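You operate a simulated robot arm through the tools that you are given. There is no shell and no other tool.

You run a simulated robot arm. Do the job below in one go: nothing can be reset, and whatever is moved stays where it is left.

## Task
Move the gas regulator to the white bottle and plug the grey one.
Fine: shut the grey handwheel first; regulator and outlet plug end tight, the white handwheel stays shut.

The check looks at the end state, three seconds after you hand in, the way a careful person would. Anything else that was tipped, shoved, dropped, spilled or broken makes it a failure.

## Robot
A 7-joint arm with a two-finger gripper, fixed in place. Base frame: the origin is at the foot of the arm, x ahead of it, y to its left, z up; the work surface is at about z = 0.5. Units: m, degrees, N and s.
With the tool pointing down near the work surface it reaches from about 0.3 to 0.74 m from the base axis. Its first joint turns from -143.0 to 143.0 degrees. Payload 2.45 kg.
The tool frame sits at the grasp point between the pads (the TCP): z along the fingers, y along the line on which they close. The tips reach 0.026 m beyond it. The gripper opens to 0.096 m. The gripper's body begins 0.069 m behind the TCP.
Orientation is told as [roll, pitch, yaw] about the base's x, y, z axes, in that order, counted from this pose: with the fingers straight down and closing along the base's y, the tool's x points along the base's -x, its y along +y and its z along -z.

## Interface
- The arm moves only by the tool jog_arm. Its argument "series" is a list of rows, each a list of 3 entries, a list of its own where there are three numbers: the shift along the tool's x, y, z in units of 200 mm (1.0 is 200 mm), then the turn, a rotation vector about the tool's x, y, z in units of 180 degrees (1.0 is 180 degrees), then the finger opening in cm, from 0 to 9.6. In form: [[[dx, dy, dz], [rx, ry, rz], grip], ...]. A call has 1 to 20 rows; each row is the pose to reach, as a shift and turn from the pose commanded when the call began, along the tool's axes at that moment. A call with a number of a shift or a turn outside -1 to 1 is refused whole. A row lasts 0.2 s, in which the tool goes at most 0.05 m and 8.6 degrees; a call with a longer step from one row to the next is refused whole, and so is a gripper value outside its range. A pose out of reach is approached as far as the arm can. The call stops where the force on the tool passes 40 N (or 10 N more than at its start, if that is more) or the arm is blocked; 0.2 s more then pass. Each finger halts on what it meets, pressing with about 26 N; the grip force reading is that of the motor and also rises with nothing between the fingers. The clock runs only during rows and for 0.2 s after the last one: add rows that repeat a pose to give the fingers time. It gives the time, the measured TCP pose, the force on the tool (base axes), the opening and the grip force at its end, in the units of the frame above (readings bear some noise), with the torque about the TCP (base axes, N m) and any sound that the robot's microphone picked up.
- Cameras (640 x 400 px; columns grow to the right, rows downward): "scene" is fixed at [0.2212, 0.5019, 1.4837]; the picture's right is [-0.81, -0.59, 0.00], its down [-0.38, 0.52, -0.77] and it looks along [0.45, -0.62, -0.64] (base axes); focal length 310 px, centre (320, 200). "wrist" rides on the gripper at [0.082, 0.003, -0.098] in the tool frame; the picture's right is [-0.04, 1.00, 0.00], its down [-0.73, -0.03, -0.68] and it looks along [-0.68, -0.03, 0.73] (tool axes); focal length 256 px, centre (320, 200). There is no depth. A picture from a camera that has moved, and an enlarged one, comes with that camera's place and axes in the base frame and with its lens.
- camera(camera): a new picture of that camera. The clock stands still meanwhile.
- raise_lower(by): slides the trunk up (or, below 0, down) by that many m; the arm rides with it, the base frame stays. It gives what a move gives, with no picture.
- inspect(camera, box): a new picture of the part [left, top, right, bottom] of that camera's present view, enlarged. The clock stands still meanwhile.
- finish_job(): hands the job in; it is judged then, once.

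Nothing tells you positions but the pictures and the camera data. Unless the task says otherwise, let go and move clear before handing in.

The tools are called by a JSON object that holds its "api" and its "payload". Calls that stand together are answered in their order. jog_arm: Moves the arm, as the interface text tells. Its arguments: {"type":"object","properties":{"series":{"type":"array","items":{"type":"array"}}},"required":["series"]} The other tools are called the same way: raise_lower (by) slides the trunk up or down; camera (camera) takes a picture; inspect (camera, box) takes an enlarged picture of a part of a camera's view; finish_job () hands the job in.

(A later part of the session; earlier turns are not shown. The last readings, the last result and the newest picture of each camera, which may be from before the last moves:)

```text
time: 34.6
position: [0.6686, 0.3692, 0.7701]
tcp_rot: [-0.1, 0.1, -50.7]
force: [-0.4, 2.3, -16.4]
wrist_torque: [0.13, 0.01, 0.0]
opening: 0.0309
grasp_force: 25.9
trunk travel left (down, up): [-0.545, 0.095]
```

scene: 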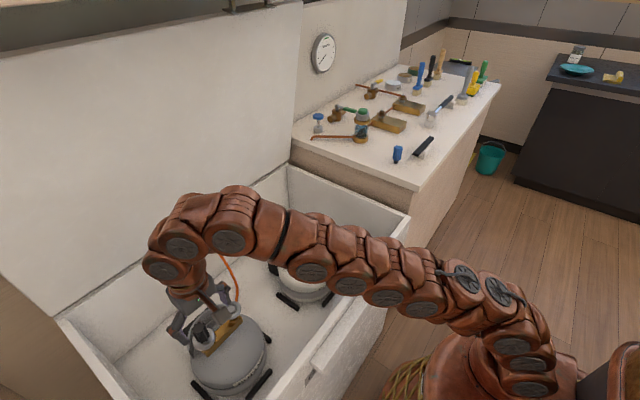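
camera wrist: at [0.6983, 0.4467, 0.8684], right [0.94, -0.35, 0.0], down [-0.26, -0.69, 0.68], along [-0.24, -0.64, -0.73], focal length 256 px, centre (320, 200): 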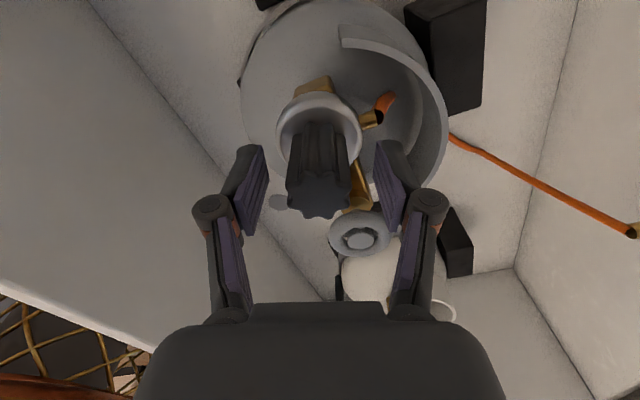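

Turning moves freely with no torque, and the regulator has hardly risen yet, so the pitch is fine and it needs more turns. I relax the upward pull and continue counter-clockwise.

{"api": "jog_arm", "payload": {"series": [[[0, 0, 0.007], [0, 0, -0.04], 2.0], [[0, 0, 0.007], [0, 0, -0.085], 2.0], [[0, 0, 0.007], [0, 0, -0.13], 2.0], [[0, 0, 0.007], [0, 0, -0.175], 2.0], [[0, 0, 0.007], [0, 0, -0.22], 2.0], [[0, 0, 0.007], [0, 0, -0.265], 2.0], [[0, 0, 0.007], [0, 0, -0.31], 2.0], [[0, 0, 0.007], [0, 0, -0.31], 2.0]]}}

{"api": "inspect", "payload": {"camera": "wrist", "box": [200, 60, 440, 230]}}

{"api": "inspect", "payload": {"camera": "scene", "box": [160, 220, 300, 360]}}

```text
time: 36.5
position: [0.6694, 0.3712, 0.7711]
tcp_rot: [0.0, -0.1, 5.1]
force: [7.1, 8.8, 2.1]
wrist_torque: [0.53, -0.44, -0.06]
opening: 0.0313
grasp_force: 26.4
trunk travel left (down, up): [-0.545, 0.095]
```

```text
2.35 times, centred on (320, 145) of wrist
camera zoom: at [0.5884, 0.3665, 0.8688], right [-0.05, 1.0, 0.0], down [0.73, 0.04, 0.68], along [0.68, 0.03, -0.73], focal length 602 px, centre (320, 329)
```

zoom: 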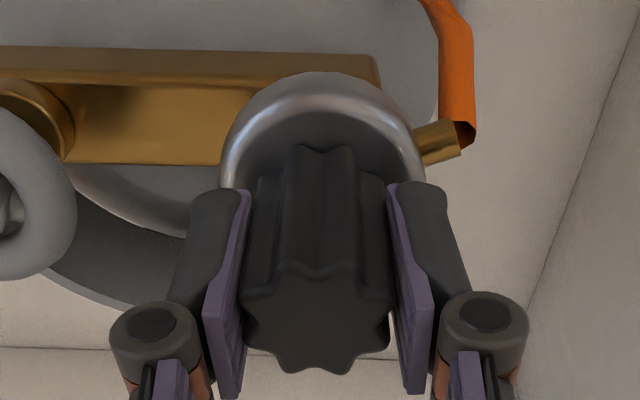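

```text
2.86 times, centred on (230, 290) of scene
camera zoom: at [0.2212, 0.5019, 1.4837], right [-0.81, -0.59, 0.0], down [-0.38, 0.52, -0.77], along [0.45, -0.62, -0.64], focal length 885 px, centre (577, -57)
```

zoom: 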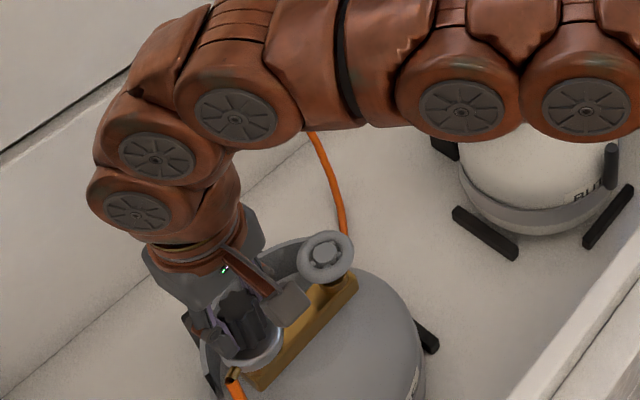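

The regulator keeps turning with the grip; the hose is being carried around with it. I continue counter-clockwise with a slight rise.

{"api": "jog_arm", "payload": {"series": [[[0, 0, 0], [0, 0, -0.045], 2.0], [[0, 0, 0], [0, 0, -0.09], 2.0], [[0, 0, 0], [0, 0, -0.135], 2.0], [[0, 0, 0], [0, 0, -0.18], 2.0], [[0, 0, 0], [0, 0, -0.225], 2.0], [[0, 0, 0], [0, 0, -0.27], 2.0], [[0, 0, 0], [0, 0, -0.315], 2.0], [[0, 0, 0], [0, 0, -0.36], 2.0], [[0, 0, 0], [0, 0, -0.36], 2.0]]}}

{"api": "inspect", "payload": {"camera": "wrist", "box": [200, 60, 440, 230]}}

{"api": "inspect", "payload": {"camera": "scene", "box": [160, 260, 300, 380]}}

```text
time: 38.5
position: [0.6676, 0.3718, 0.771]
tcp_rot: [0.1, 0.0, 69.9]
force: [-2.9, 13.3, -0.5]
wrist_torque: [0.9, 0.11, -0.02]
opening: 0.0313
grasp_force: 26.7
trunk travel left (down, up): [-0.545, 0.095]
```

```text
2.35 times, centred on (320, 145) of wrist
camera zoom: at [0.6384, 0.2952, 0.8693], right [-0.92, 0.38, 0.0], down [0.28, 0.68, 0.68], along [0.26, 0.63, -0.73], focal length 602 px, centre (320, 329)
```

zoom: 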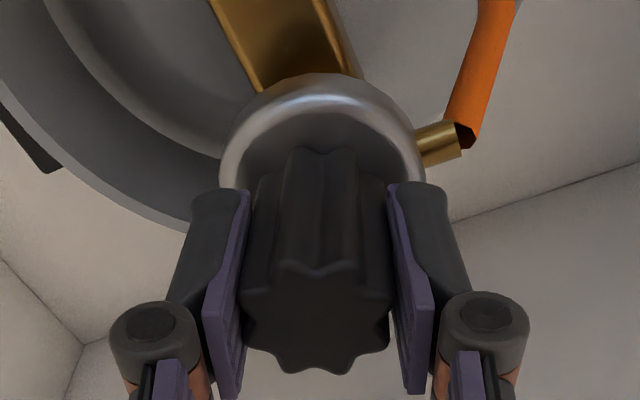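

```text
3.33 times, centred on (230, 320) of scene
camera zoom: at [0.2212, 0.5019, 1.4837], right [-0.81, -0.59, 0.0], down [-0.38, 0.52, -0.77], along [0.45, -0.62, -0.64], focal length 1032 px, centre (620, -200)
```

zoom: 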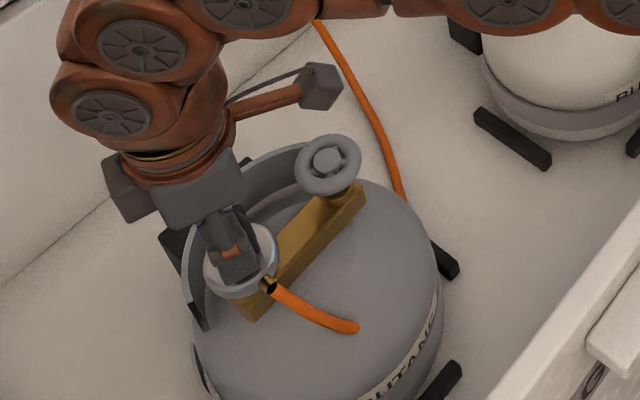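

The hose just follows without snagging. I relieve the sideways force a little and continue to about 110°.

{"api": "jog_arm", "payload": {"series": [[[-0.007, 0.0026, 0], [0, 0, -0.045], 2.0], [[-0.007, 0.0026, 0], [0, 0, -0.09], 2.0], [[-0.007, 0.0026, 0], [0, 0, -0.135], 2.0], [[-0.007, 0.0026, 0], [0, 0, -0.18], 2.0], [[-0.007, 0.0026, 0], [0, 0, -0.22], 2.0], [[-0.007, 0.0026, 0], [0, 0, -0.22], 2.0]]}}

{"api": "inspect", "payload": {"camera": "wrist", "box": [200, 60, 440, 230]}}

```text
time: 39.9
position: [0.6684, 0.3715, 0.7693]
tcp_rot: [0.0, 0.1, 109.6]
force: [-3.7, 13.6, 0.7]
wrist_torque: [0.88, 0.23, -0.03]
opening: 0.0309
grasp_force: 26.4
trunk travel left (down, up): [-0.545, 0.095]
```

```text
2.35 times, centred on (320, 145) of wrist
camera zoom: at [0.6932, 0.2932, 0.8689], right [-0.95, -0.3, 0.0], down [-0.22, 0.7, 0.68], along [-0.2, 0.65, -0.73], focal length 602 px, centre (320, 329)
```

zoom: 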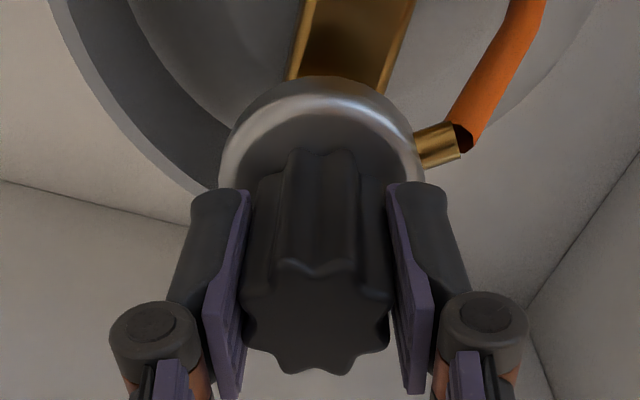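

{"api": "jog_arm", "payload": {"series": [[[0, 0, 0], [0, 0, -0.045], 2.0], [[0, 0, 0], [0, 0, -0.09], 2.0], [[0, 0, 0], [0, 0, -0.135], 2.0], [[0, 0, 0], [0, 0, -0.18], 2.0], [[0, 0, 0], [0, 0, -0.22], 2.0], [[0, 0, 0], [0, 0, -0.22], 2.0]]}}

{"api": "inspect", "payload": {"camera": "scene", "box": [160, 260, 300, 380]}}

```text
time: 41.2
position: [0.6676, 0.3705, 0.7708]
tcp_rot: [0.0, 0.0, 149.0]
force: [-3.1, 7.8, -2.7]
wrist_torque: [0.53, 0.17, 0.05]
opening: 0.0305
grasp_force: 25.7
trunk travel left (down, up): [-0.545, 0.095]
```

```text
3.33 times, centred on (230, 320) of scene
camera zoom: at [0.2212, 0.5019, 1.4837], right [-0.81, -0.59, 0.0], down [-0.38, 0.52, -0.77], along [0.45, -0.62, -0.64], focal length 1032 px, centre (620, -200)
```

zoom: 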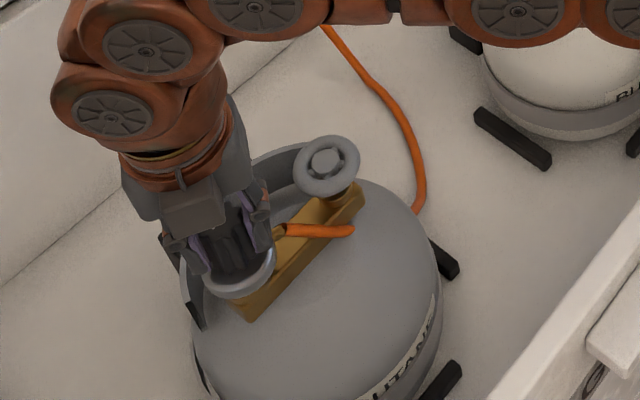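

{"api": "jog_arm", "payload": {"series": [[[0, 0, -0.005], [0, 0, -0.045], 2.0], [[0, 0, -0.005], [0, 0, -0.09], 2.0], [[0, 0, -0.01], [0, 0, -0.11], 2.0], [[0, 0, -0.01], [0, 0, -0.11], 2.0]]}}

```text
time: 42.2
position: [0.6684, 0.3706, 0.7724]
tcp_rot: [0.0, 0.0, 168.9]
force: [-1.1, 1.3, -3.4]
wrist_torque: [0.13, 0.09, 0.02]
opening: 0.0309
grasp_force: 26.2
trunk travel left (down, up): [-0.545, 0.095]
```

{"api": "jog_arm", "payload": {"series": [[[0, 0, -0.01], [0, 0, -0.045], 2.0], [[0, 0, -0.015], [0, 0, -0.09], 2.0], [[0, 0, -0.02], [0, 0, -0.09], 2.0], [[0, 0, -0.02], [0, 0, -0.09], 2.0]]}}

{"api": "inspect", "payload": {"camera": "wrist", "box": [200, 60, 440, 230]}}

{"api": "inspect", "payload": {"camera": "scene", "box": [160, 260, 300, 380]}}

```text
time: 43.2
position: [0.6684, 0.3704, 0.7756]
tcp_rot: [0.0, 0.1, -174.8]
force: [2.2, 0.9, -2.8]
wrist_torque: [0.16, -0.16, 0.01]
opening: 0.0308
grasp_force: 25.8
trunk travel left (down, up): [-0.545, 0.095]
```

```text
2.35 times, centred on (320, 145) of wrist
camera zoom: at [0.7515, 0.3745, 0.8748], right [0.05, -1.0, 0.0], down [-0.73, -0.04, 0.68], along [-0.68, -0.03, -0.73], focal length 602 px, centre (320, 329)
```

zoom: 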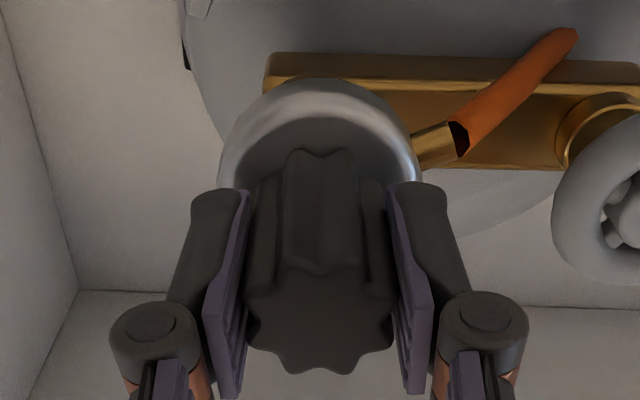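

```text
3.33 times, centred on (230, 320) of scene
camera zoom: at [0.2212, 0.5019, 1.4837], right [-0.81, -0.59, 0.0], down [-0.38, 0.52, -0.77], along [0.45, -0.62, -0.64], focal length 1032 px, centre (620, -200)
```

zoom: 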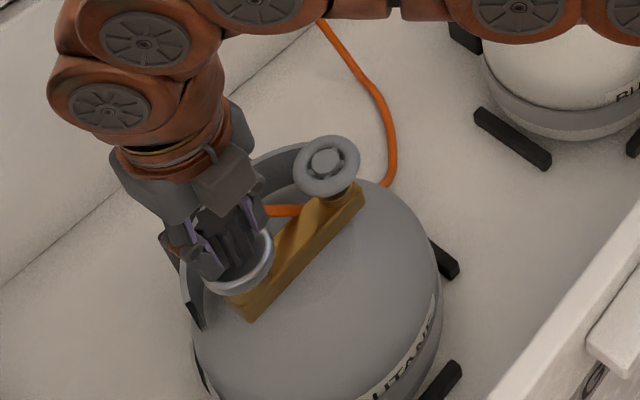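

The sideways force vanished and only about 3 N of weight hangs on the tool: the thread has let go. I lift the regulator straight up.

{"api": "jog_arm", "payload": {"series": [[[0, 0, -0.05], [0, 0, 0], 2.0], [[0, 0, -0.15], [0, 0, 0], 2.0], [[0, 0, -0.3], [0, 0, 0], 2.0], [[0, 0, -0.45], [0, 0, 0], 2.0], [[0, 0, -0.45], [0, 0, 0], 2.0]]}}

{"api": "camera", "payload": {"camera": "wrist"}}

{"api": "inspect", "payload": {"camera": "scene", "box": [140, 220, 320, 380]}}

```text
time: 44.5
position: [0.6692, 0.371, 0.866]
tcp_rot: [-0.1, 0.0, -174.9]
force: [-0.4, -0.2, -1.9]
wrist_torque: [-0.03, 0.01, -0.01]
opening: 0.0308
grasp_force: 25.9
trunk travel left (down, up): [-0.545, 0.095]
```

```text
taken
camera wrist: at [0.7512, 0.3741, 0.9637], right [0.05, -1.0, 0.0], down [-0.73, -0.04, 0.68], along [-0.68, -0.03, -0.73], focal length 256 px, centre (320, 200)
```

wrist: 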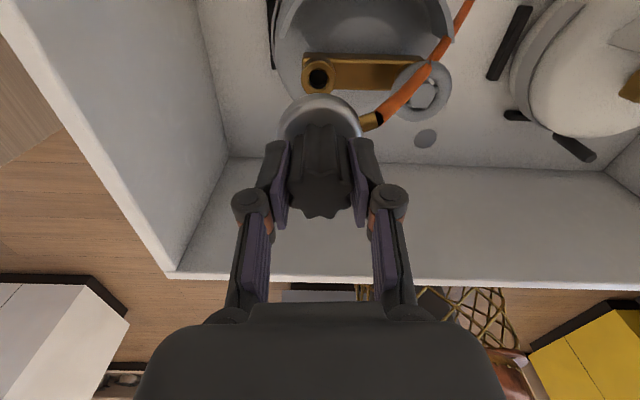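

```text
2.50 times, centred on (230, 300) of scene
camera zoom: at [0.2212, 0.5019, 1.4837], right [-0.81, -0.59, 0.0], down [-0.38, 0.52, -0.77], along [0.45, -0.62, -0.64], focal length 774 px, centre (545, -50)
```

zoom: 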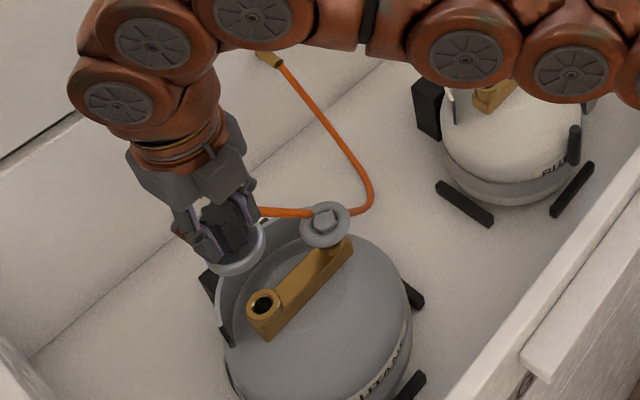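

The regulator is free and the grey outlet is open. Its pixel in the wrist view from directly above gives me a reference to line up over the white outlet, so I zoom in on it.

{"api": "inspect", "payload": {"camera": "wrist", "box": [280, 40, 400, 120]}}

{"api": "inspect", "payload": {"camera": "scene", "box": [190, 290, 270, 350]}}

{"api": "inspect", "payload": {"camera": "scene", "box": [270, 210, 350, 280]}}

```text
5.00 times, centred on (340, 80) of wrist
camera zoom: at [0.7512, 0.3741, 0.9637], right [0.05, -1.0, 0.0], down [-0.73, -0.04, 0.68], along [-0.68, -0.03, -0.73], focal length 1280 px, centre (220, 800)
```

zoom: 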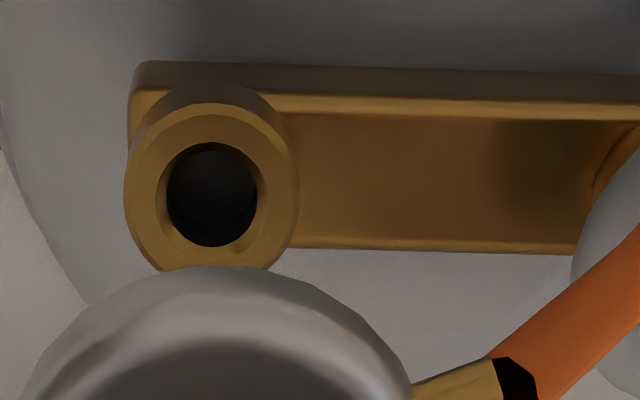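

```text
6.67 times, centred on (230, 320) of scene
camera zoom: at [0.2212, 0.5019, 1.4837], right [-0.81, -0.59, 0.0], down [-0.38, 0.52, -0.77], along [0.45, -0.62, -0.64], focal length 2064 px, centre (920, -600)
```

zoom: 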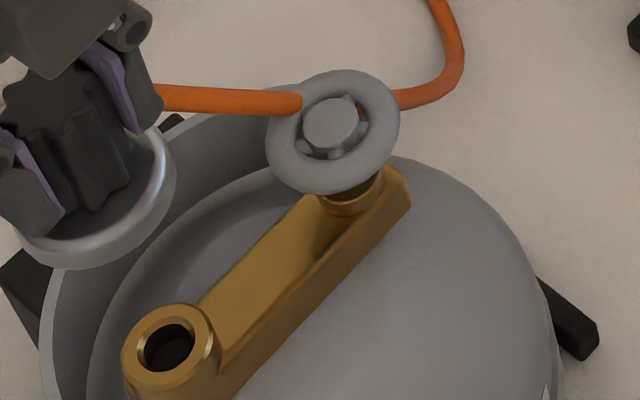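

```text
5.71 times, centred on (310, 245) of scene
camera zoom: at [0.2212, 0.5019, 1.4837], right [-0.81, -0.59, 0.0], down [-0.38, 0.52, -0.77], along [0.45, -0.62, -0.64], focal length 1770 px, centre (377, -57)
```

zoom: 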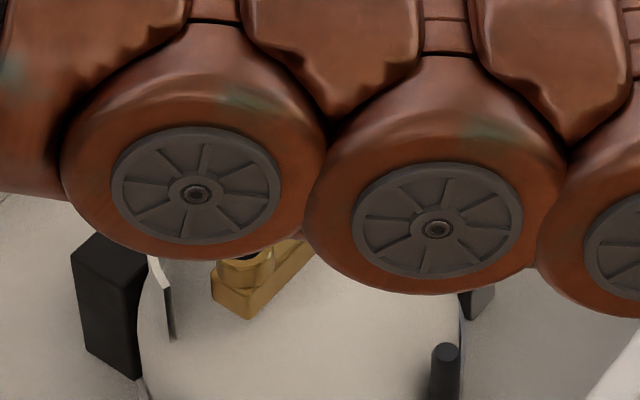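

The grey outlet's top centre is at wrist pixel (322, 77) with the TCP 0.164 m above it, i.e. outlet top at z 0.702. I carry the regulator toward the white bottle, easing the wrist back about 30° to stay inside its range.

{"api": "jog_arm", "payload": {"series": [[[-0.01, 0.12, -0.05], [0, 0, 0.04], 2.0], [[-0.025, 0.3, -0.07], [0, 0, 0.08], 2.0], [[-0.04, 0.48, -0.07], [0, 0, 0.12], 2.0], [[-0.055, 0.66, -0.07], [0, 0, 0.16], 2.0], [[-0.07, 0.84, -0.07], [0, 0, 0.167], 2.0], [[-0.078, 0.9, -0.07], [0, 0, 0.167], 2.0], [[-0.078, 0.9, -0.07], [0, 0, 0.167], 2.0]]}}

{"api": "inspect", "payload": {"camera": "scene", "box": [140, 180, 360, 380]}}

```text
time: 46.0
position: [0.668, 0.1903, 0.8791]
tcp_rot: [0.0, 0.0, 155.0]
force: [0.4, -0.6, -2.0]
wrist_torque: [0.01, 0.0, 0.04]
opening: 0.0307
grasp_force: 26.3
trunk travel left (down, up): [-0.545, 0.095]
```

```text
2.00 times, centred on (250, 280) of scene
camera zoom: at [0.2212, 0.5019, 1.4837], right [-0.81, -0.59, 0.0], down [-0.38, 0.52, -0.77], along [0.45, -0.62, -0.64], focal length 619 px, centre (460, 40)
```

zoom: 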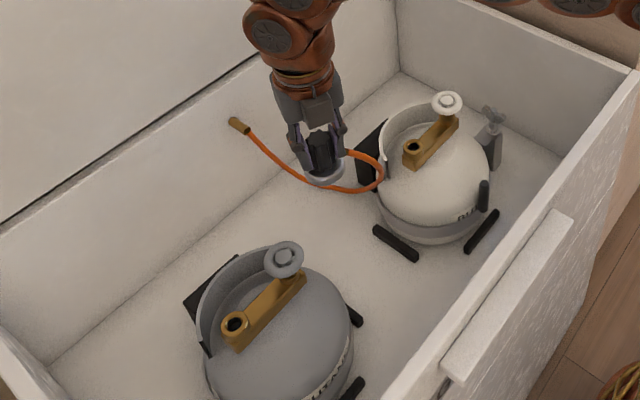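

The hose follows with plenty of slack. I continue to above the white outlet.

{"api": "jog_arm", "payload": {"series": [[[0.076, 0.162, 0], [0, 0, 0], 2.0], [[0.152, 0.324, 0], [0, 0, 0], 2.0], [[0.228, 0.486, 0], [0, 0, 0], 2.0], [[0.304, 0.648, 0], [0, 0, 0], 2.0], [[0.379, 0.811, 0], [0, 0, 0], 2.0], [[0.379, 0.811, 0.065], [0, 0, 0], 2.0], [[0.379, 0.811, 0.065], [0, 0, 0], 2.0]]}}

{"api": "camera", "payload": {"camera": "wrist"}}

{"api": "inspect", "payload": {"camera": "wrist", "box": [280, 40, 400, 120]}}

```text
time: 47.6
position: [0.6689, 0.0118, 0.8682]
tcp_rot: [0.0, 0.0, 155.0]
force: [0.3, 0.7, -1.8]
wrist_torque: [-0.03, 0.03, 0.01]
opening: 0.0311
grasp_force: 25.8
trunk travel left (down, up): [-0.545, 0.095]
```

```text
taken
camera wrist: at [0.7425, -0.0256, 0.9658], right [-0.46, -0.89, 0.0], down [-0.65, 0.34, 0.68], along [-0.6, 0.31, -0.73], focal length 256 px, centre (320, 200)
```

wrist: 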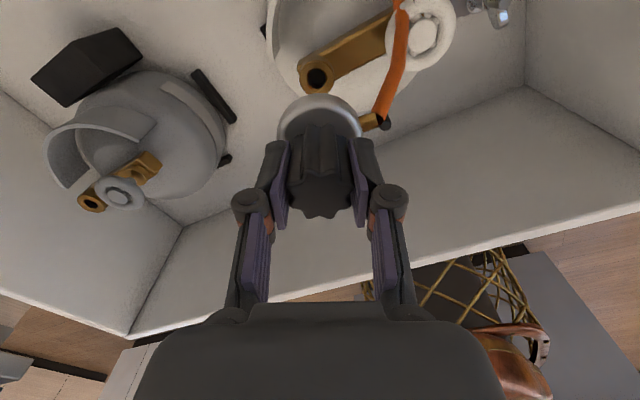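

```text
5.00 times, centred on (340, 80) of wrist
camera zoom: at [0.7425, -0.0256, 0.9658], right [-0.46, -0.89, 0.0], down [-0.65, 0.34, 0.68], along [-0.6, 0.31, -0.73], focal length 1280 px, centre (220, 800)
```

zoom: 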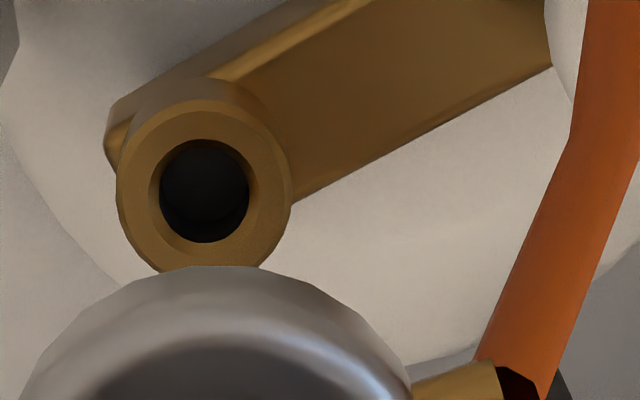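

The alignment is within about 1.4 mm of the reference; I correct sideways and lower the regulator to just above the outlet.

{"api": "jog_arm", "payload": {"series": [[[0.001, -0.0055, 0.1], [0, 0, 0], 2.0], [[0.001, -0.0055, 0.2], [0, 0, 0], 2.0], [[0.001, -0.0055, 0.3], [0, 0, 0], 2.0], [[0.001, -0.0055, 0.34], [0, 0, 0], 2.0], [[0.001, -0.0055, 0.34], [0, 0, 0], 2.0]]}}

{"api": "camera", "payload": {"camera": "wrist"}}

{"api": "inspect", "payload": {"camera": "scene", "box": [260, 200, 360, 280]}}

```text
time: 48.9
position: [0.6698, 0.0112, 0.7995]
tcp_rot: [0.0, 0.0, 155.0]
force: [1.1, -0.3, -1.7]
wrist_torque: [-0.02, -0.03, -0.01]
opening: 0.0307
grasp_force: 25.3
trunk travel left (down, up): [-0.545, 0.095]
```

```text
taken
camera wrist: at [0.7427, -0.0256, 0.8974], right [-0.46, -0.89, 0.0], down [-0.65, 0.34, 0.68], along [-0.6, 0.31, -0.73], focal length 256 px, centre (320, 200)
```

wrist: 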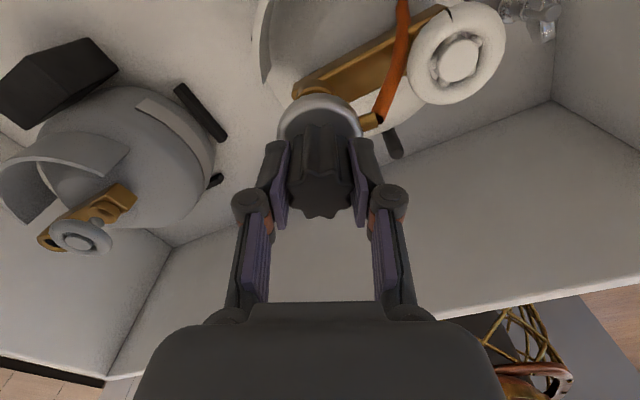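

```text
5.00 times, centred on (310, 240) of scene
camera zoom: at [0.2212, 0.5019, 1.4837], right [-0.81, -0.59, 0.0], down [-0.38, 0.52, -0.77], along [0.45, -0.62, -0.64], focal length 1548 px, centre (370, 0)
```

zoom: 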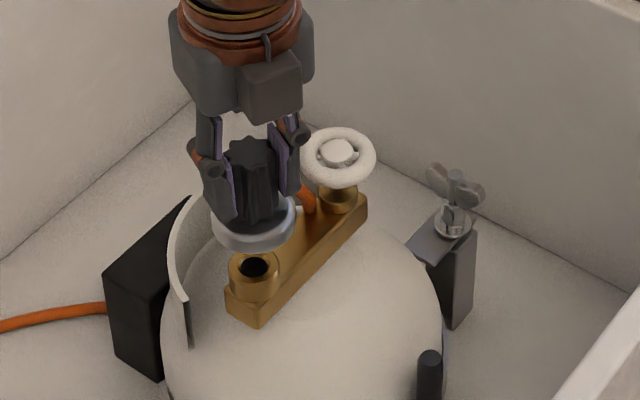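

The regulator hangs right over the white outlet. I lower it gently until its stem meets the thread.

{"api": "jog_arm", "payload": {"series": [[[0, 0, 0.03], [0, 0, 0], 2.0], [[0, 0, 0.06], [0, 0, 0], 2.0], [[0, 0, 0.085], [0, 0, 0], 2.0], [[0, 0, 0.1], [0, 0, 0], 2.0], [[0, 0, 0.11], [0, 0, 0], 2.0], [[0, 0, 0.11], [0, 0, 0], 2.0]]}}

{"api": "inspect", "payload": {"camera": "scene", "box": [270, 210, 350, 280]}}

```text
time: 50.2
position: [0.6682, 0.0136, 0.7757]
tcp_rot: [0.0, 0.0, 154.9]
force: [4.5, 11.4, -1.9]
wrist_torque: [0.81, -0.35, 0.02]
opening: 0.0311
grasp_force: 25.4
trunk travel left (down, up): [-0.545, 0.095]
```

```text
5.71 times, centred on (310, 245) of scene
camera zoom: at [0.2212, 0.5019, 1.4837], right [-0.81, -0.59, 0.0], down [-0.38, 0.52, -0.77], along [0.45, -0.62, -0.64], focal length 1770 px, centre (377, -57)
```

zoom: 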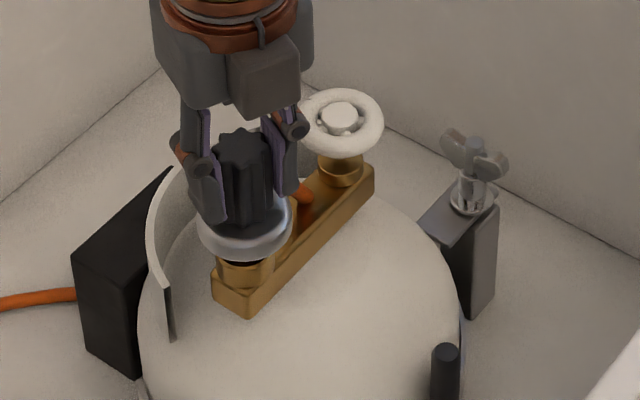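

The stem is in the hole, pushing sideways by about 12 N; I recentre by 1.5 mm and lower a little more.

{"api": "jog_arm", "payload": {"series": [[[0, -0.0075, 0], [0, 0, 0], 2.0], [[0, -0.0075, 0.01], [0, 0, 0], 2.0], [[0, -0.0075, 0.01], [0, 0, 0], 2.0]]}}

```text
time: 51.0
position: [0.6692, 0.0132, 0.7746]
tcp_rot: [0.1, -0.2, 155.0]
force: [-0.1, 1.0, -1.9]
wrist_torque: [-0.04, -0.02, -0.01]
opening: 0.0309
grasp_force: 26.7
trunk travel left (down, up): [-0.545, 0.095]
```

{"api": "jog_arm", "payload": {"series": [[[0, 0, 0.005], [0, 0, 0], 2.0], [[0, 0, 0.01], [0, 0, 0], 2.0], [[0, 0, 0.01], [0, 0, 0], 2.0]]}}

```text
time: 51.9
position: [0.6692, 0.0147, 0.7744]
tcp_rot: [0.0, 0.0, 154.9]
force: [0.4, -0.1, -1.4]
wrist_torque: [-0.01, 0.01, -0.01]
opening: 0.0307
grasp_force: 26.0
trunk travel left (down, up): [-0.545, 0.095]
```

{"api": "jog_arm", "payload": {"series": [[[0, 0, 0.005], [0, 0, 0], 2.0], [[0, 0, 0.01], [0, 0, 0], 2.0], [[0, 0, 0.01], [0, 0, 0], 2.0]]}}

```text
time: 52.6
position: [0.6686, 0.0143, 0.7714]
tcp_rot: [0.0, -0.1, 155.0]
force: [0.3, 0.2, -1.9]
wrist_torque: [0.0, 0.01, -0.01]
opening: 0.031
grasp_force: 26.5
trunk travel left (down, up): [-0.545, 0.095]
```

{"api": "jog_arm", "payload": {"series": [[[0, 0, 0.005], [0, 0, 0], 2.0], [[0, 0, 0.01], [0, 0, 0], 2.0], [[0, 0, 0.01], [0, 0, 0], 2.0]]}}

{"api": "inspect", "payload": {"camera": "scene", "box": [280, 220, 330, 270]}}

```text
time: 53.5
position: [0.6697, 0.0138, 0.7694]
tcp_rot: [0.0, 0.1, 155.0]
force: [-2.3, -1.7, 12.8]
wrist_torque: [-0.21, 0.12, 0.0]
opening: 0.0307
grasp_force: 26.4
trunk travel left (down, up): [-0.545, 0.095]
```

```text
8.00 times, centred on (305, 245) of scene
camera zoom: at [0.2212, 0.5019, 1.4837], right [-0.81, -0.59, 0.0], down [-0.38, 0.52, -0.77], along [0.45, -0.62, -0.64], focal length 2477 px, centre (440, -160)
```

zoom: 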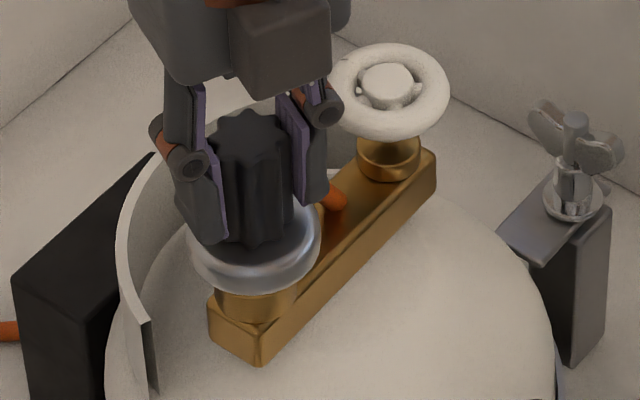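

Contact at about z 0.771 with 13 N downward push. I start turning clockwise to engage the thread.

{"api": "jog_arm", "payload": {"series": [[[0, 0, 0], [0, 0, 0.04], 2.0], [[0, 0, 0], [0, 0, 0.08], 2.0], [[0, 0, 0], [0, 0, 0.12], 2.0], [[0, 0, 0], [0, 0, 0.16], 2.0], [[0, 0, 0], [0, 0, 0.2], 2.0], [[0, 0, 0], [0, 0, 0.2], 2.0]]}}

{"api": "inspect", "payload": {"camera": "wrist", "box": [200, 60, 440, 230]}}

```text
time: 54.9
position: [0.6696, 0.0147, 0.7708]
tcp_rot: [0.0, 0.1, 119.0]
force: [-4.0, 5.1, 18.3]
wrist_torque: [0.31, 0.25, -0.02]
opening: 0.0309
grasp_force: 25.9
trunk travel left (down, up): [-0.545, 0.095]
```

```text
2.35 times, centred on (320, 145) of wrist
camera zoom: at [0.7073, -0.0592, 0.8683], right [-0.89, -0.45, 0.0], down [-0.33, 0.66, 0.68], along [-0.3, 0.61, -0.73], focal length 602 px, centre (320, 329)
```

zoom: 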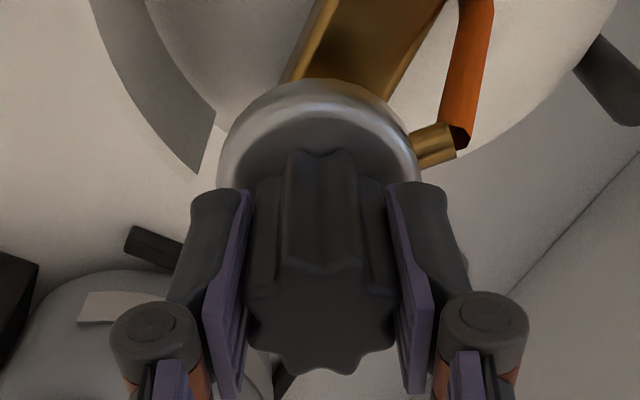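

{"api": "jog_arm", "payload": {"series": [[[0, 0, 0], [0, 0, 0.045], 2.0], [[0, 0, 0], [0, 0, 0.09], 2.0], [[0, 0, 0], [0, 0, 0.135], 2.0], [[0, 0, 0], [0, 0, 0.18], 2.0], [[0, 0, 0], [0, 0, 0.225], 2.0], [[0, 0, 0], [0, 0, 0.27], 2.0], [[0, 0, 0], [0, 0, 0.315], 2.0], [[0, 0, 0], [0, 0, 0.36], 2.0], [[0, 0, 0], [0, 0, 0.36], 2.0]]}}

{"api": "inspect", "payload": {"camera": "wrist", "box": [200, 60, 440, 230]}}

```text
time: 56.9
position: [0.6694, 0.0127, 0.7693]
tcp_rot: [0.0, 0.0, 54.2]
force: [-0.5, 4.4, 10.8]
wrist_torque: [0.24, 0.08, -0.03]
opening: 0.0308
grasp_force: 26.2
trunk travel left (down, up): [-0.545, 0.095]
```

```text
2.35 times, centred on (320, 145) of wrist
camera zoom: at [0.6205, -0.0509, 0.8677], right [-0.79, 0.62, 0.0], down [0.45, 0.58, 0.68], along [0.42, 0.53, -0.73], focal length 602 px, centre (320, 329)
```

zoom: 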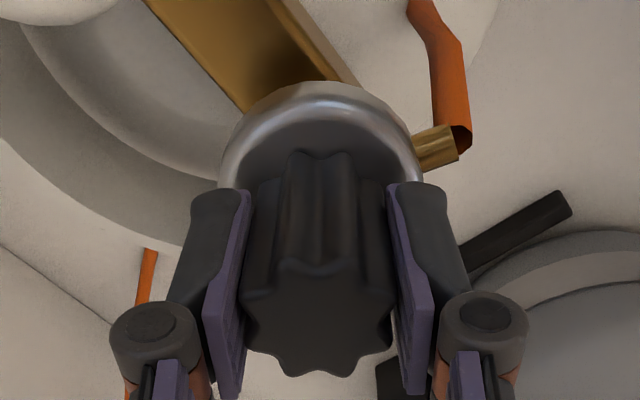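

{"api": "jog_arm", "payload": {"series": [[[0, 0, 0], [0, 0, 0.045], 2.0], [[0, 0, 0], [0, 0, 0.09], 2.0], [[0, 0, 0], [0, 0, 0.135], 2.0], [[0, 0, 0], [0, 0, 0.18], 2.0], [[0, 0, 0], [0, 0, 0.225], 2.0], [[0, 0, 0], [0, 0, 0.27], 2.0], [[0, 0, 0], [0, 0, 0.315], 2.0], [[0, 0, 0], [0, 0, 0.36], 2.0], [[0, 0, 0], [0, 0, 0.405], 2.0], [[0, 0, 0], [0, 0, 0.45], 2.0], [[0, 0, 0], [0, 0, 0.45], 2.0]]}}

{"api": "inspect", "payload": {"camera": "wrist", "box": [200, 60, 440, 230]}}

```text
time: 59.2
position: [0.6686, 0.0135, 0.7699]
tcp_rot: [-0.1, 0.0, -26.9]
force: [0.1, -0.6, -0.6]
wrist_torque: [0.66, 0.08, 0.39]
opening: 0.031
grasp_force: 25.6
trunk travel left (down, up): [-0.545, 0.095]
```

```text
2.35 times, centred on (320, 145) of wrist
camera zoom: at [0.5997, 0.0525, 0.8676], right [0.49, 0.87, 0.0], down [0.64, -0.36, 0.68], along [0.59, -0.33, -0.73], focal length 602 px, centre (320, 329)
```

zoom: 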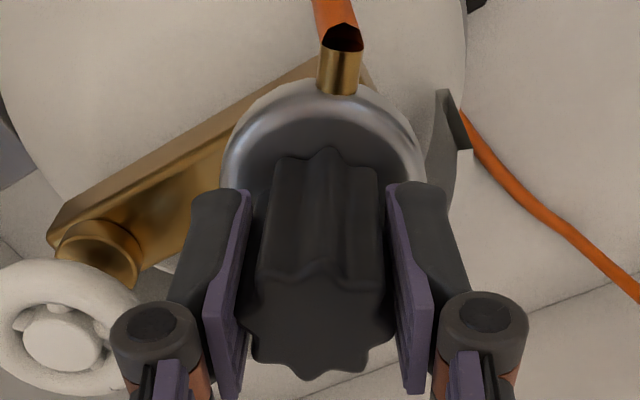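

The regulator turned about 107° and then stopped with the grip slipping at 0.39 N·m, so it is seated. I turn a bit more to confirm it is hard against its stop.

{"api": "jog_arm", "payload": {"series": [[[0, 0, 0], [0, 0, 0.04], 2.0], [[0, 0, 0], [0, 0, 0.08], 2.0], [[0, 0, 0], [0, 0, 0.12], 2.0], [[0, 0, 0], [0, 0, 0.16], 2.0]]}}

{"api": "inspect", "payload": {"camera": "wrist", "box": [200, 60, 440, 230]}}

{"api": "inspect", "payload": {"camera": "scene", "box": [260, 200, 360, 280]}}

```text
time: 60.2
position: [0.6702, 0.0126, 0.7694]
tcp_rot: [-0.1, 0.0, -55.7]
force: [-5.6, -10.0, 0.0]
wrist_torque: [0.25, -0.05, 0.6]
opening: 0.0302
grasp_force: 26.0
trunk travel left (down, up): [-0.545, 0.095]
```

```text
2.35 times, centred on (320, 145) of wrist
camera zoom: at [0.628, 0.0816, 0.8676], right [0.85, 0.53, 0.0], down [0.39, -0.62, 0.68], along [0.36, -0.58, -0.73], focal length 602 px, centre (320, 329)
```

zoom: 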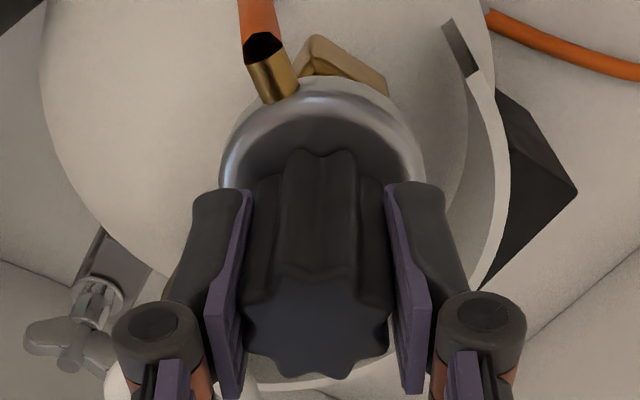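

```text
5.00 times, centred on (310, 240) of scene
camera zoom: at [0.2212, 0.5019, 1.4837], right [-0.81, -0.59, 0.0], down [-0.38, 0.52, -0.77], along [0.45, -0.62, -0.64], focal length 1548 px, centre (370, 0)
```

zoom: 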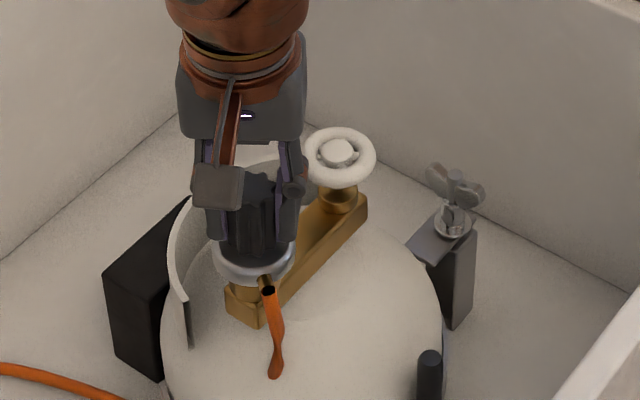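

The grip slips at 0.6 N·m while the regulator stays put, so it is tight. A quick upward tug will confirm the thread holds.

{"api": "jog_arm", "payload": {"series": [[[0, 0, -0.01], [0, 0, 0], 2.0], [[0, 0, -0.01], [0, 0, 0], 2.0]]}}

```text
time: 60.9
position: [0.6704, 0.0144, 0.7698]
tcp_rot: [0.0, 0.2, -55.7]
force: [-2.3, -7.2, -22.6]
wrist_torque: [0.23, -0.43, 0.08]
opening: 0.0304
grasp_force: 26.1
trunk travel left (down, up): [-0.545, 0.095]
```

It holds against 22 N upward. I relax, release the knob and rise clear.

{"api": "jog_arm", "payload": {"series": [[[0, 0, 0.01], [0, 0, 0], 2.0], [[0, 0, 0.01], [0, 0, 0], 4.0], [[0, 0, 0.01], [0, 0, 0], 6.0], [[0, 0, 0.01], [0, 0, 0], 6.0], [[0, 0, 0.01], [0, 0, 0], 6.0], [[0, 0, -0.15], [0, 0, 0], 6.0], [[0, 0, -0.35], [0, 0, 0], 6.0], [[0, 0, -0.55], [0, 0, 0], 6.0], [[0, 0, -0.55], [0, 0, 0], 6.0]]}}

{"api": "camera", "payload": {"camera": "wrist"}}

{"api": "inspect", "payload": {"camera": "scene", "box": [240, 190, 380, 300]}}

```text
time: 62.9
position: [0.6697, 0.0136, 0.8821]
tcp_rot: [0.0, 0.0, -55.5]
force: [-0.1, 0.2, 0.5]
wrist_torque: [0.01, 0.01, 0.0]
opening: 0.0599
grasp_force: 0.1
trunk travel left (down, up): [-0.545, 0.095]
```

```text
taken
camera wrist: at [0.6275, 0.0827, 0.9799], right [0.85, 0.53, 0.0], down [0.39, -0.62, 0.68], along [0.36, -0.58, -0.73], focal length 256 px, centre (320, 200)
```

wrist: 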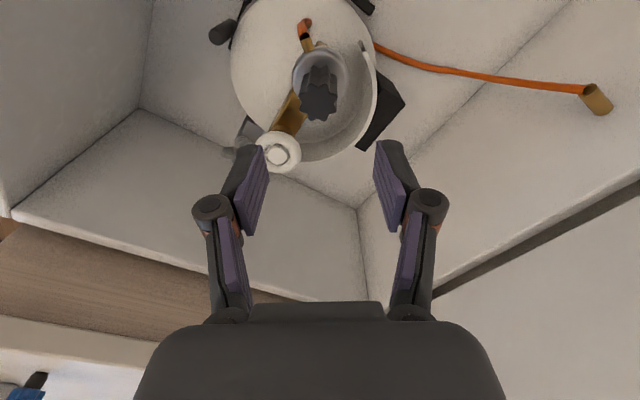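

```text
3.64 times, centred on (310, 245) of scene
camera zoom: at [0.2212, 0.5019, 1.4837], right [-0.81, -0.59, 0.0], down [-0.38, 0.52, -0.77], along [0.45, -0.62, -0.64], focal length 1126 px, centre (356, 36)
```

zoom: 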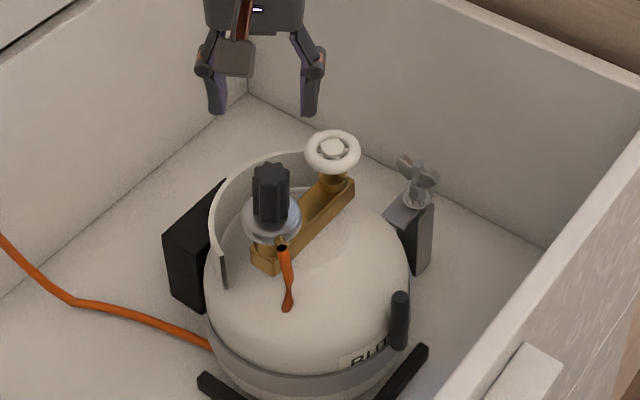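

The regulator sits tight on the white bottle. Next is the wing plug in the bracket: I swing the wrist back to yaw 0 and move to a viewpoint in front of it.

{"api": "jog_arm", "payload": {"series": [[[0, -0.12, 0], [0, 0, -0.045], 6.0], [[0, -0.25, 0], [0, 0, -0.09], 6.0], [[-0.005, -0.38, 0], [0, 0, -0.135], 6.0], [[-0.01, -0.5, 0], [0, 0, -0.18], 6.0], [[-0.012, -0.62, 0], [0, 0, -0.225], 6.0], [[-0.016, -0.74, 0], [0, 0, -0.27], 6.0], [[-0.016, -0.86, 0], [0, 0, -0.308], 6.0], [[-0.016, -0.86, 0], [0, 0, -0.308], 6.0]]}}

{"api": "jog_arm", "payload": {"series": [[[0, -0.15, 0.1], [0, 0, 0], 6.0], [[0, -0.3, 0.2], [0, 0, 0], 6.0], [[0, -0.45, 0.3], [0, 0, 0], 6.0], [[0, -0.45, 0.4], [0, 0, 0], 6.0], [[0, -0.45, 0.4], [0, 0, 0], 6.0]]}}

{"api": "camera", "payload": {"camera": "wrist"}}

{"api": "inspect", "payload": {"camera": "wrist", "box": [270, 120, 390, 220]}}

```text
time: 64.7
position: [0.5302, -0.086, 0.8807]
tcp_rot: [0.0, 0.0, -0.1]
force: [0.4, -0.2, -0.1]
wrist_torque: [-0.01, -0.04, -0.03]
opening: 0.0601
grasp_force: 0.1
trunk travel left (down, up): [-0.545, 0.095]
```

```text
time: 65.8
position: [0.5289, -0.1766, 0.8004]
tcp_rot: [-0.1, -0.1, -0.2]
force: [0.7, 0.5, 0.7]
wrist_torque: [0.03, -0.01, 0.0]
opening: 0.0602
grasp_force: 0.0
trunk travel left (down, up): [-0.545, 0.095]
```

```text
taken
camera wrist: at [0.4495, -0.1731, 0.8987], right [0.04, 1.0, 0.0], down [0.73, -0.03, 0.68], along [0.68, -0.03, -0.73], focal length 256 px, centre (320, 200)
```

wrist: 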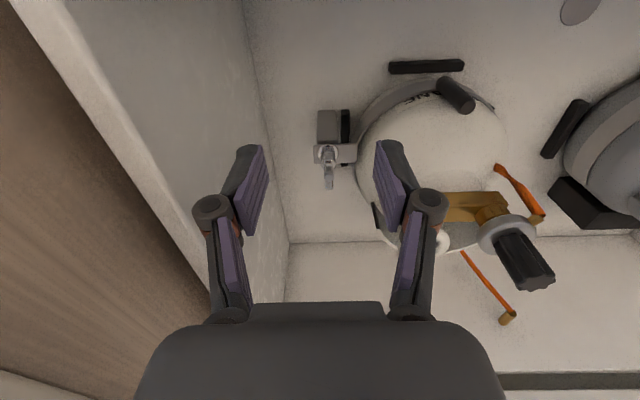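

```text
4.00 times, centred on (330, 170) of wrist
camera zoom: at [0.4495, -0.1731, 0.8987], right [0.04, 1.0, 0.0], down [0.73, -0.03, 0.68], along [0.68, -0.03, -0.73], focal length 1024 px, centre (280, 320)
```

zoom: 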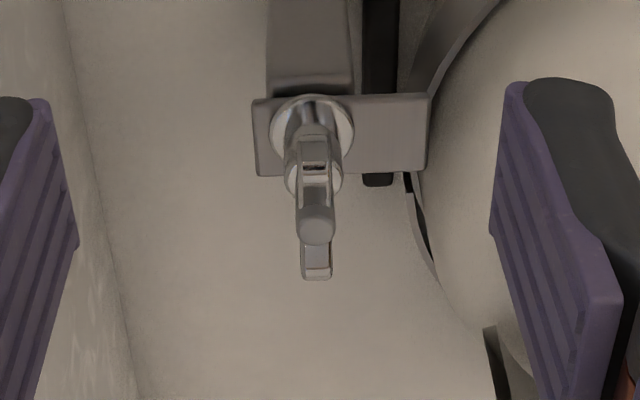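

The plug stands upright in the bracket plate: axis at about (0.634, -0.170), flange at z 0.607, wings around z 0.648, spread along x. I zoom further to read the wing angle and then go above it.

{"api": "inspect", "payload": {"camera": "wrist", "box": [305, 135, 355, 195]}}

{"api": "inspect", "payload": {"camera": "scene", "box": [325, 215, 375, 265]}}

{"api": "jog_arm", "payload": {"series": [[[-0.15, 0.01, 0], [0, 0, 0], 5.0], [[-0.3, 0.02, 0], [0, 0, 0], 4.0], [[-0.45, 0.033, 0], [0, 0, 0], 4.0], [[-0.525, 0.033, 0.1], [0, 0, 0], 4.0], [[-0.525, 0.033, 0.25], [0, 0, 0], 4.0], [[-0.525, 0.033, 0.25], [0, 0, 0], 4.0]]}}

{"api": "camera", "payload": {"camera": "wrist"}}

{"api": "inspect", "payload": {"camera": "wrist", "box": [260, 60, 380, 160]}}

```text
6.67 times, centred on (330, 165) of wrist
camera zoom: at [0.4495, -0.1731, 0.8987], right [0.04, 1.0, 0.0], down [0.73, -0.03, 0.68], along [0.68, -0.03, -0.73], focal length 1707 px, centre (253, 433)
```

zoom: 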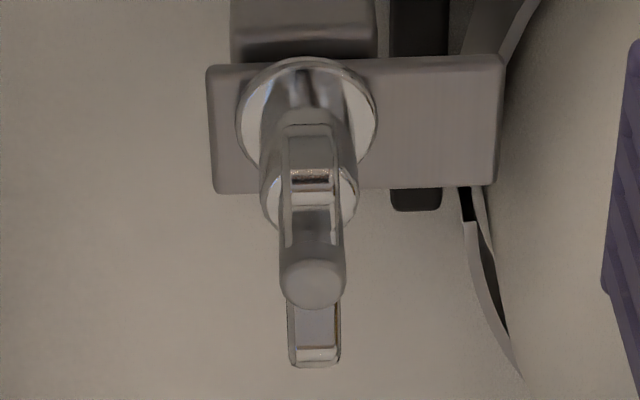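

```text
8.00 times, centred on (350, 240) of scene
camera zoom: at [0.2212, 0.5019, 1.4837], right [-0.81, -0.59, 0.0], down [-0.38, 0.52, -0.77], along [0.45, -0.62, -0.64], focal length 2477 px, centre (80, -120)
```

zoom: 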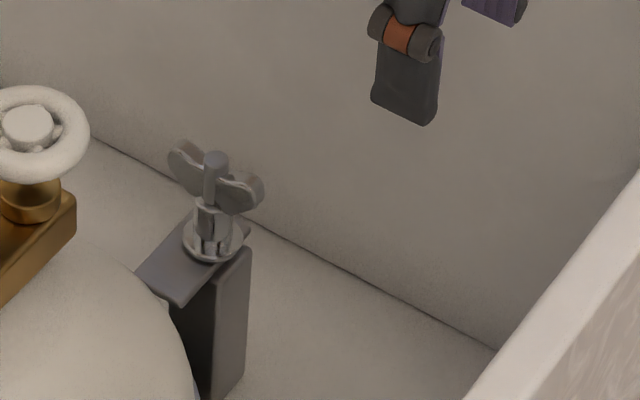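

```text
time: 67.2
position: [0.6338, -0.1704, 0.7507]
tcp_rot: [0.0, 0.0, -0.1]
force: [0.0, -0.3, -0.8]
wrist_torque: [-0.05, 0.01, 0.01]
opening: 0.0401
grasp_force: 0.0
trunk travel left (down, up): [-0.545, 0.095]
```

```text
taken
camera wrist: at [0.5543, -0.1676, 0.8492], right [0.04, 1.0, 0.0], down [0.73, -0.03, 0.68], along [0.68, -0.03, -0.73], focal length 256 px, centre (320, 200)
```

wrist: 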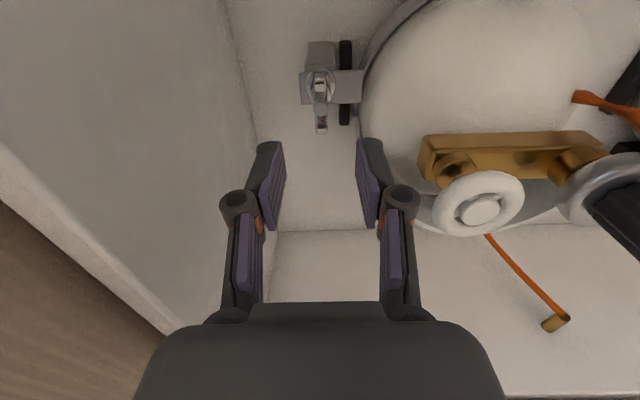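

```text
4.00 times, centred on (320, 110) of wrist
camera zoom: at [0.5543, -0.1676, 0.8492], right [0.04, 1.0, 0.0], down [0.73, -0.03, 0.68], along [0.68, -0.03, -0.73], focal length 1024 px, centre (320, 560)
```

zoom: 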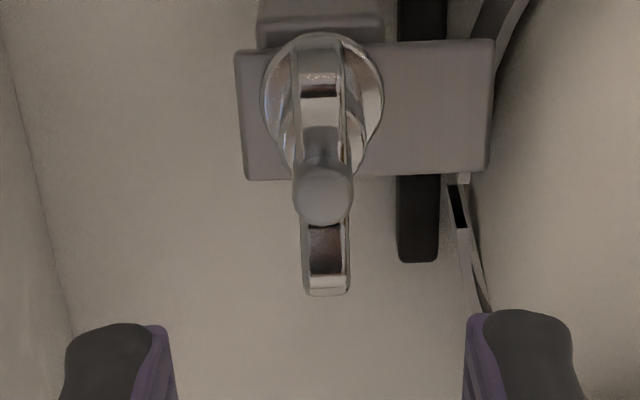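

The plug is centred under the tool with its wings along x, so closing along y grips the wing flats. I lower partway and check clearance to the white bottle and handwheel.

{"api": "jog_arm", "payload": {"series": [[[0, 0, 0.12], [0, 0, 0], 4.0], [[0, 0, 0.24], [0, 0, 0], 4.0], [[0, 0, 0.34], [0, 0, 0], 4.0], [[0, 0, 0.34], [0, 0, 0], 4.0]]}}

{"api": "camera", "payload": {"camera": "wrist"}}

{"api": "inspect", "payload": {"camera": "scene", "box": [280, 180, 400, 280]}}

```text
time: 68.2
position: [0.6347, -0.1716, 0.6841]
tcp_rot: [0.0, 0.0, -0.3]
force: [0.4, 0.0, 0.0]
wrist_torque: [-0.01, 0.03, -0.03]
opening: 0.0396
grasp_force: 0.0
trunk travel left (down, up): [-0.545, 0.095]
```

```text
taken
camera wrist: at [0.5548, -0.1682, 0.7817], right [0.04, 1.0, 0.0], down [0.73, -0.03, 0.68], along [0.68, -0.03, -0.73], focal length 256 px, centre (320, 200)
```

wrist: 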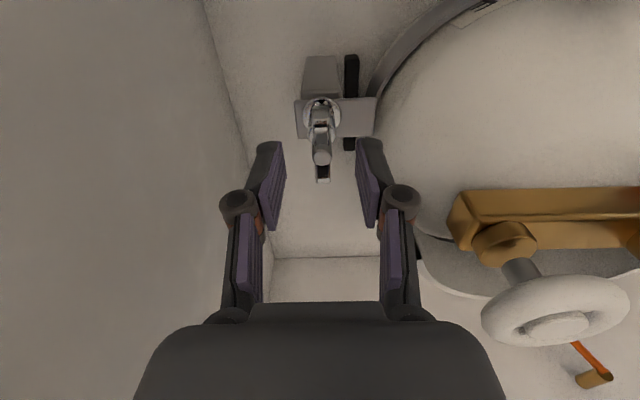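

```text
4.00 times, centred on (340, 230) of scene
camera zoom: at [0.2212, 0.5019, 1.4837], right [-0.81, -0.59, 0.0], down [-0.38, 0.52, -0.77], along [0.45, -0.62, -0.64], focal length 1239 px, centre (240, 80)
```

zoom: 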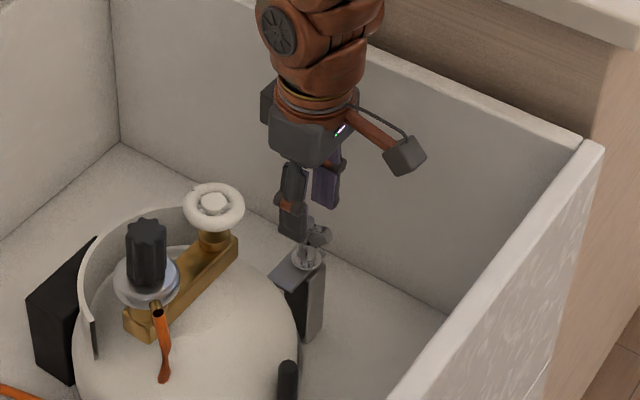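

Clearances look fine. I descend to the wings and close.

{"api": "jog_arm", "payload": {"series": [[[0, 0, 0.1], [0, 0, 0], 4.0], [[0, 0, 0.19], [0, 0, 0], 4.0], [[0, 0, 0.19], [0, 0, 0], 4.0]]}}

{"api": "camera", "payload": {"camera": "wrist"}}

{"api": "inspect", "payload": {"camera": "wrist", "box": [260, 120, 380, 220]}}

```text
time: 69.0
position: [0.6363, -0.1703, 0.6451]
tcp_rot: [0.0, 0.0, -0.2]
force: [-0.6, -0.3, -1.0]
wrist_torque: [0.02, 0.01, 0.01]
opening: 0.0399
grasp_force: 0.0
trunk travel left (down, up): [-0.545, 0.095]
```

```text
taken
camera wrist: at [0.5553, -0.1675, 0.7432], right [0.04, 1.0, 0.0], down [0.73, -0.03, 0.68], along [0.68, -0.03, -0.73], focal length 256 px, centre (320, 200)
```

wrist: 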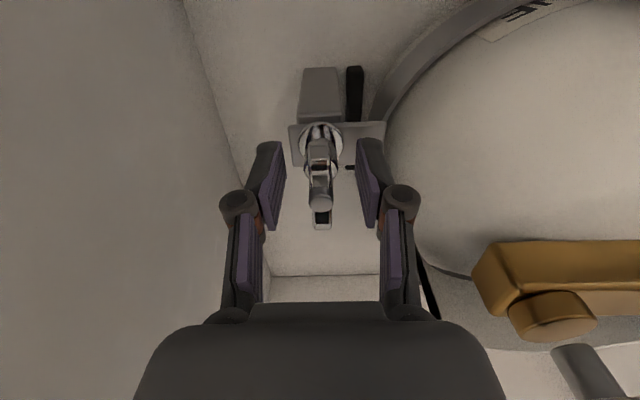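

```text
4.00 times, centred on (320, 170) of wrist
camera zoom: at [0.5553, -0.1675, 0.7432], right [0.04, 1.0, 0.0], down [0.73, -0.03, 0.68], along [0.68, -0.03, -0.73], focal length 1024 px, centre (320, 320)
```

zoom: 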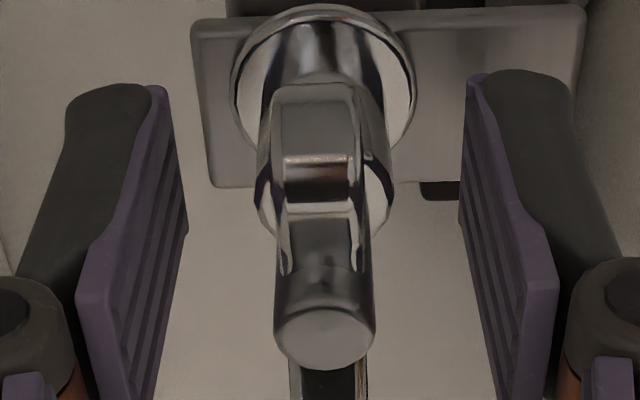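

The pads would meet the thicker body first at this height, so I rise 12 mm to grip only the wings and stem, then close.

{"api": "jog_arm", "payload": {"series": [[[0, 0, -0.0625], [0, 0, 0], 4.0], [[0, 0, -0.0625], [0, 0, 0], 2.5], [[0, 0, -0.0625], [0, 0, 0], 1.0], [[0, 0, -0.0625], [0, 0, 0], 0.3], [[0, 0, -0.0625], [0, 0, 0], 0.3]]}}

{"api": "inspect", "payload": {"camera": "wrist", "box": [260, 120, 380, 220]}}

```text
time: 70.2
position: [0.636, -0.171, 0.6582]
tcp_rot: [0.0, -0.1, -0.1]
force: [3.2, 8.9, 18.4]
wrist_torque: [0.27, 0.81, 0.12]
opening: 0.0099
grasp_force: 37.1
trunk travel left (down, up): [-0.545, 0.095]
```

```text
4.00 times, centred on (320, 170) of wrist
camera zoom: at [0.5545, -0.167, 0.7568], right [0.04, 1.0, 0.0], down [0.73, -0.03, 0.68], along [0.68, -0.03, -0.73], focal length 1024 px, centre (320, 320)
```

zoom: 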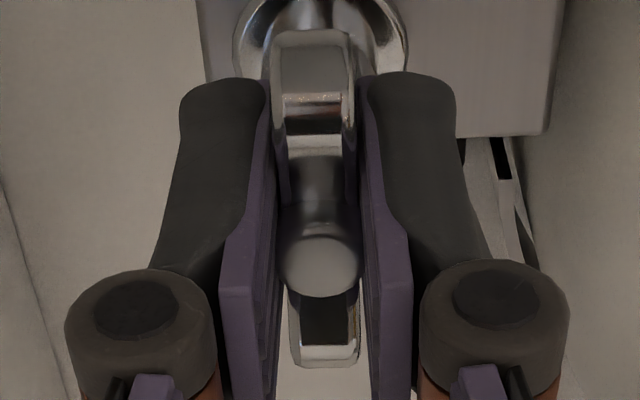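

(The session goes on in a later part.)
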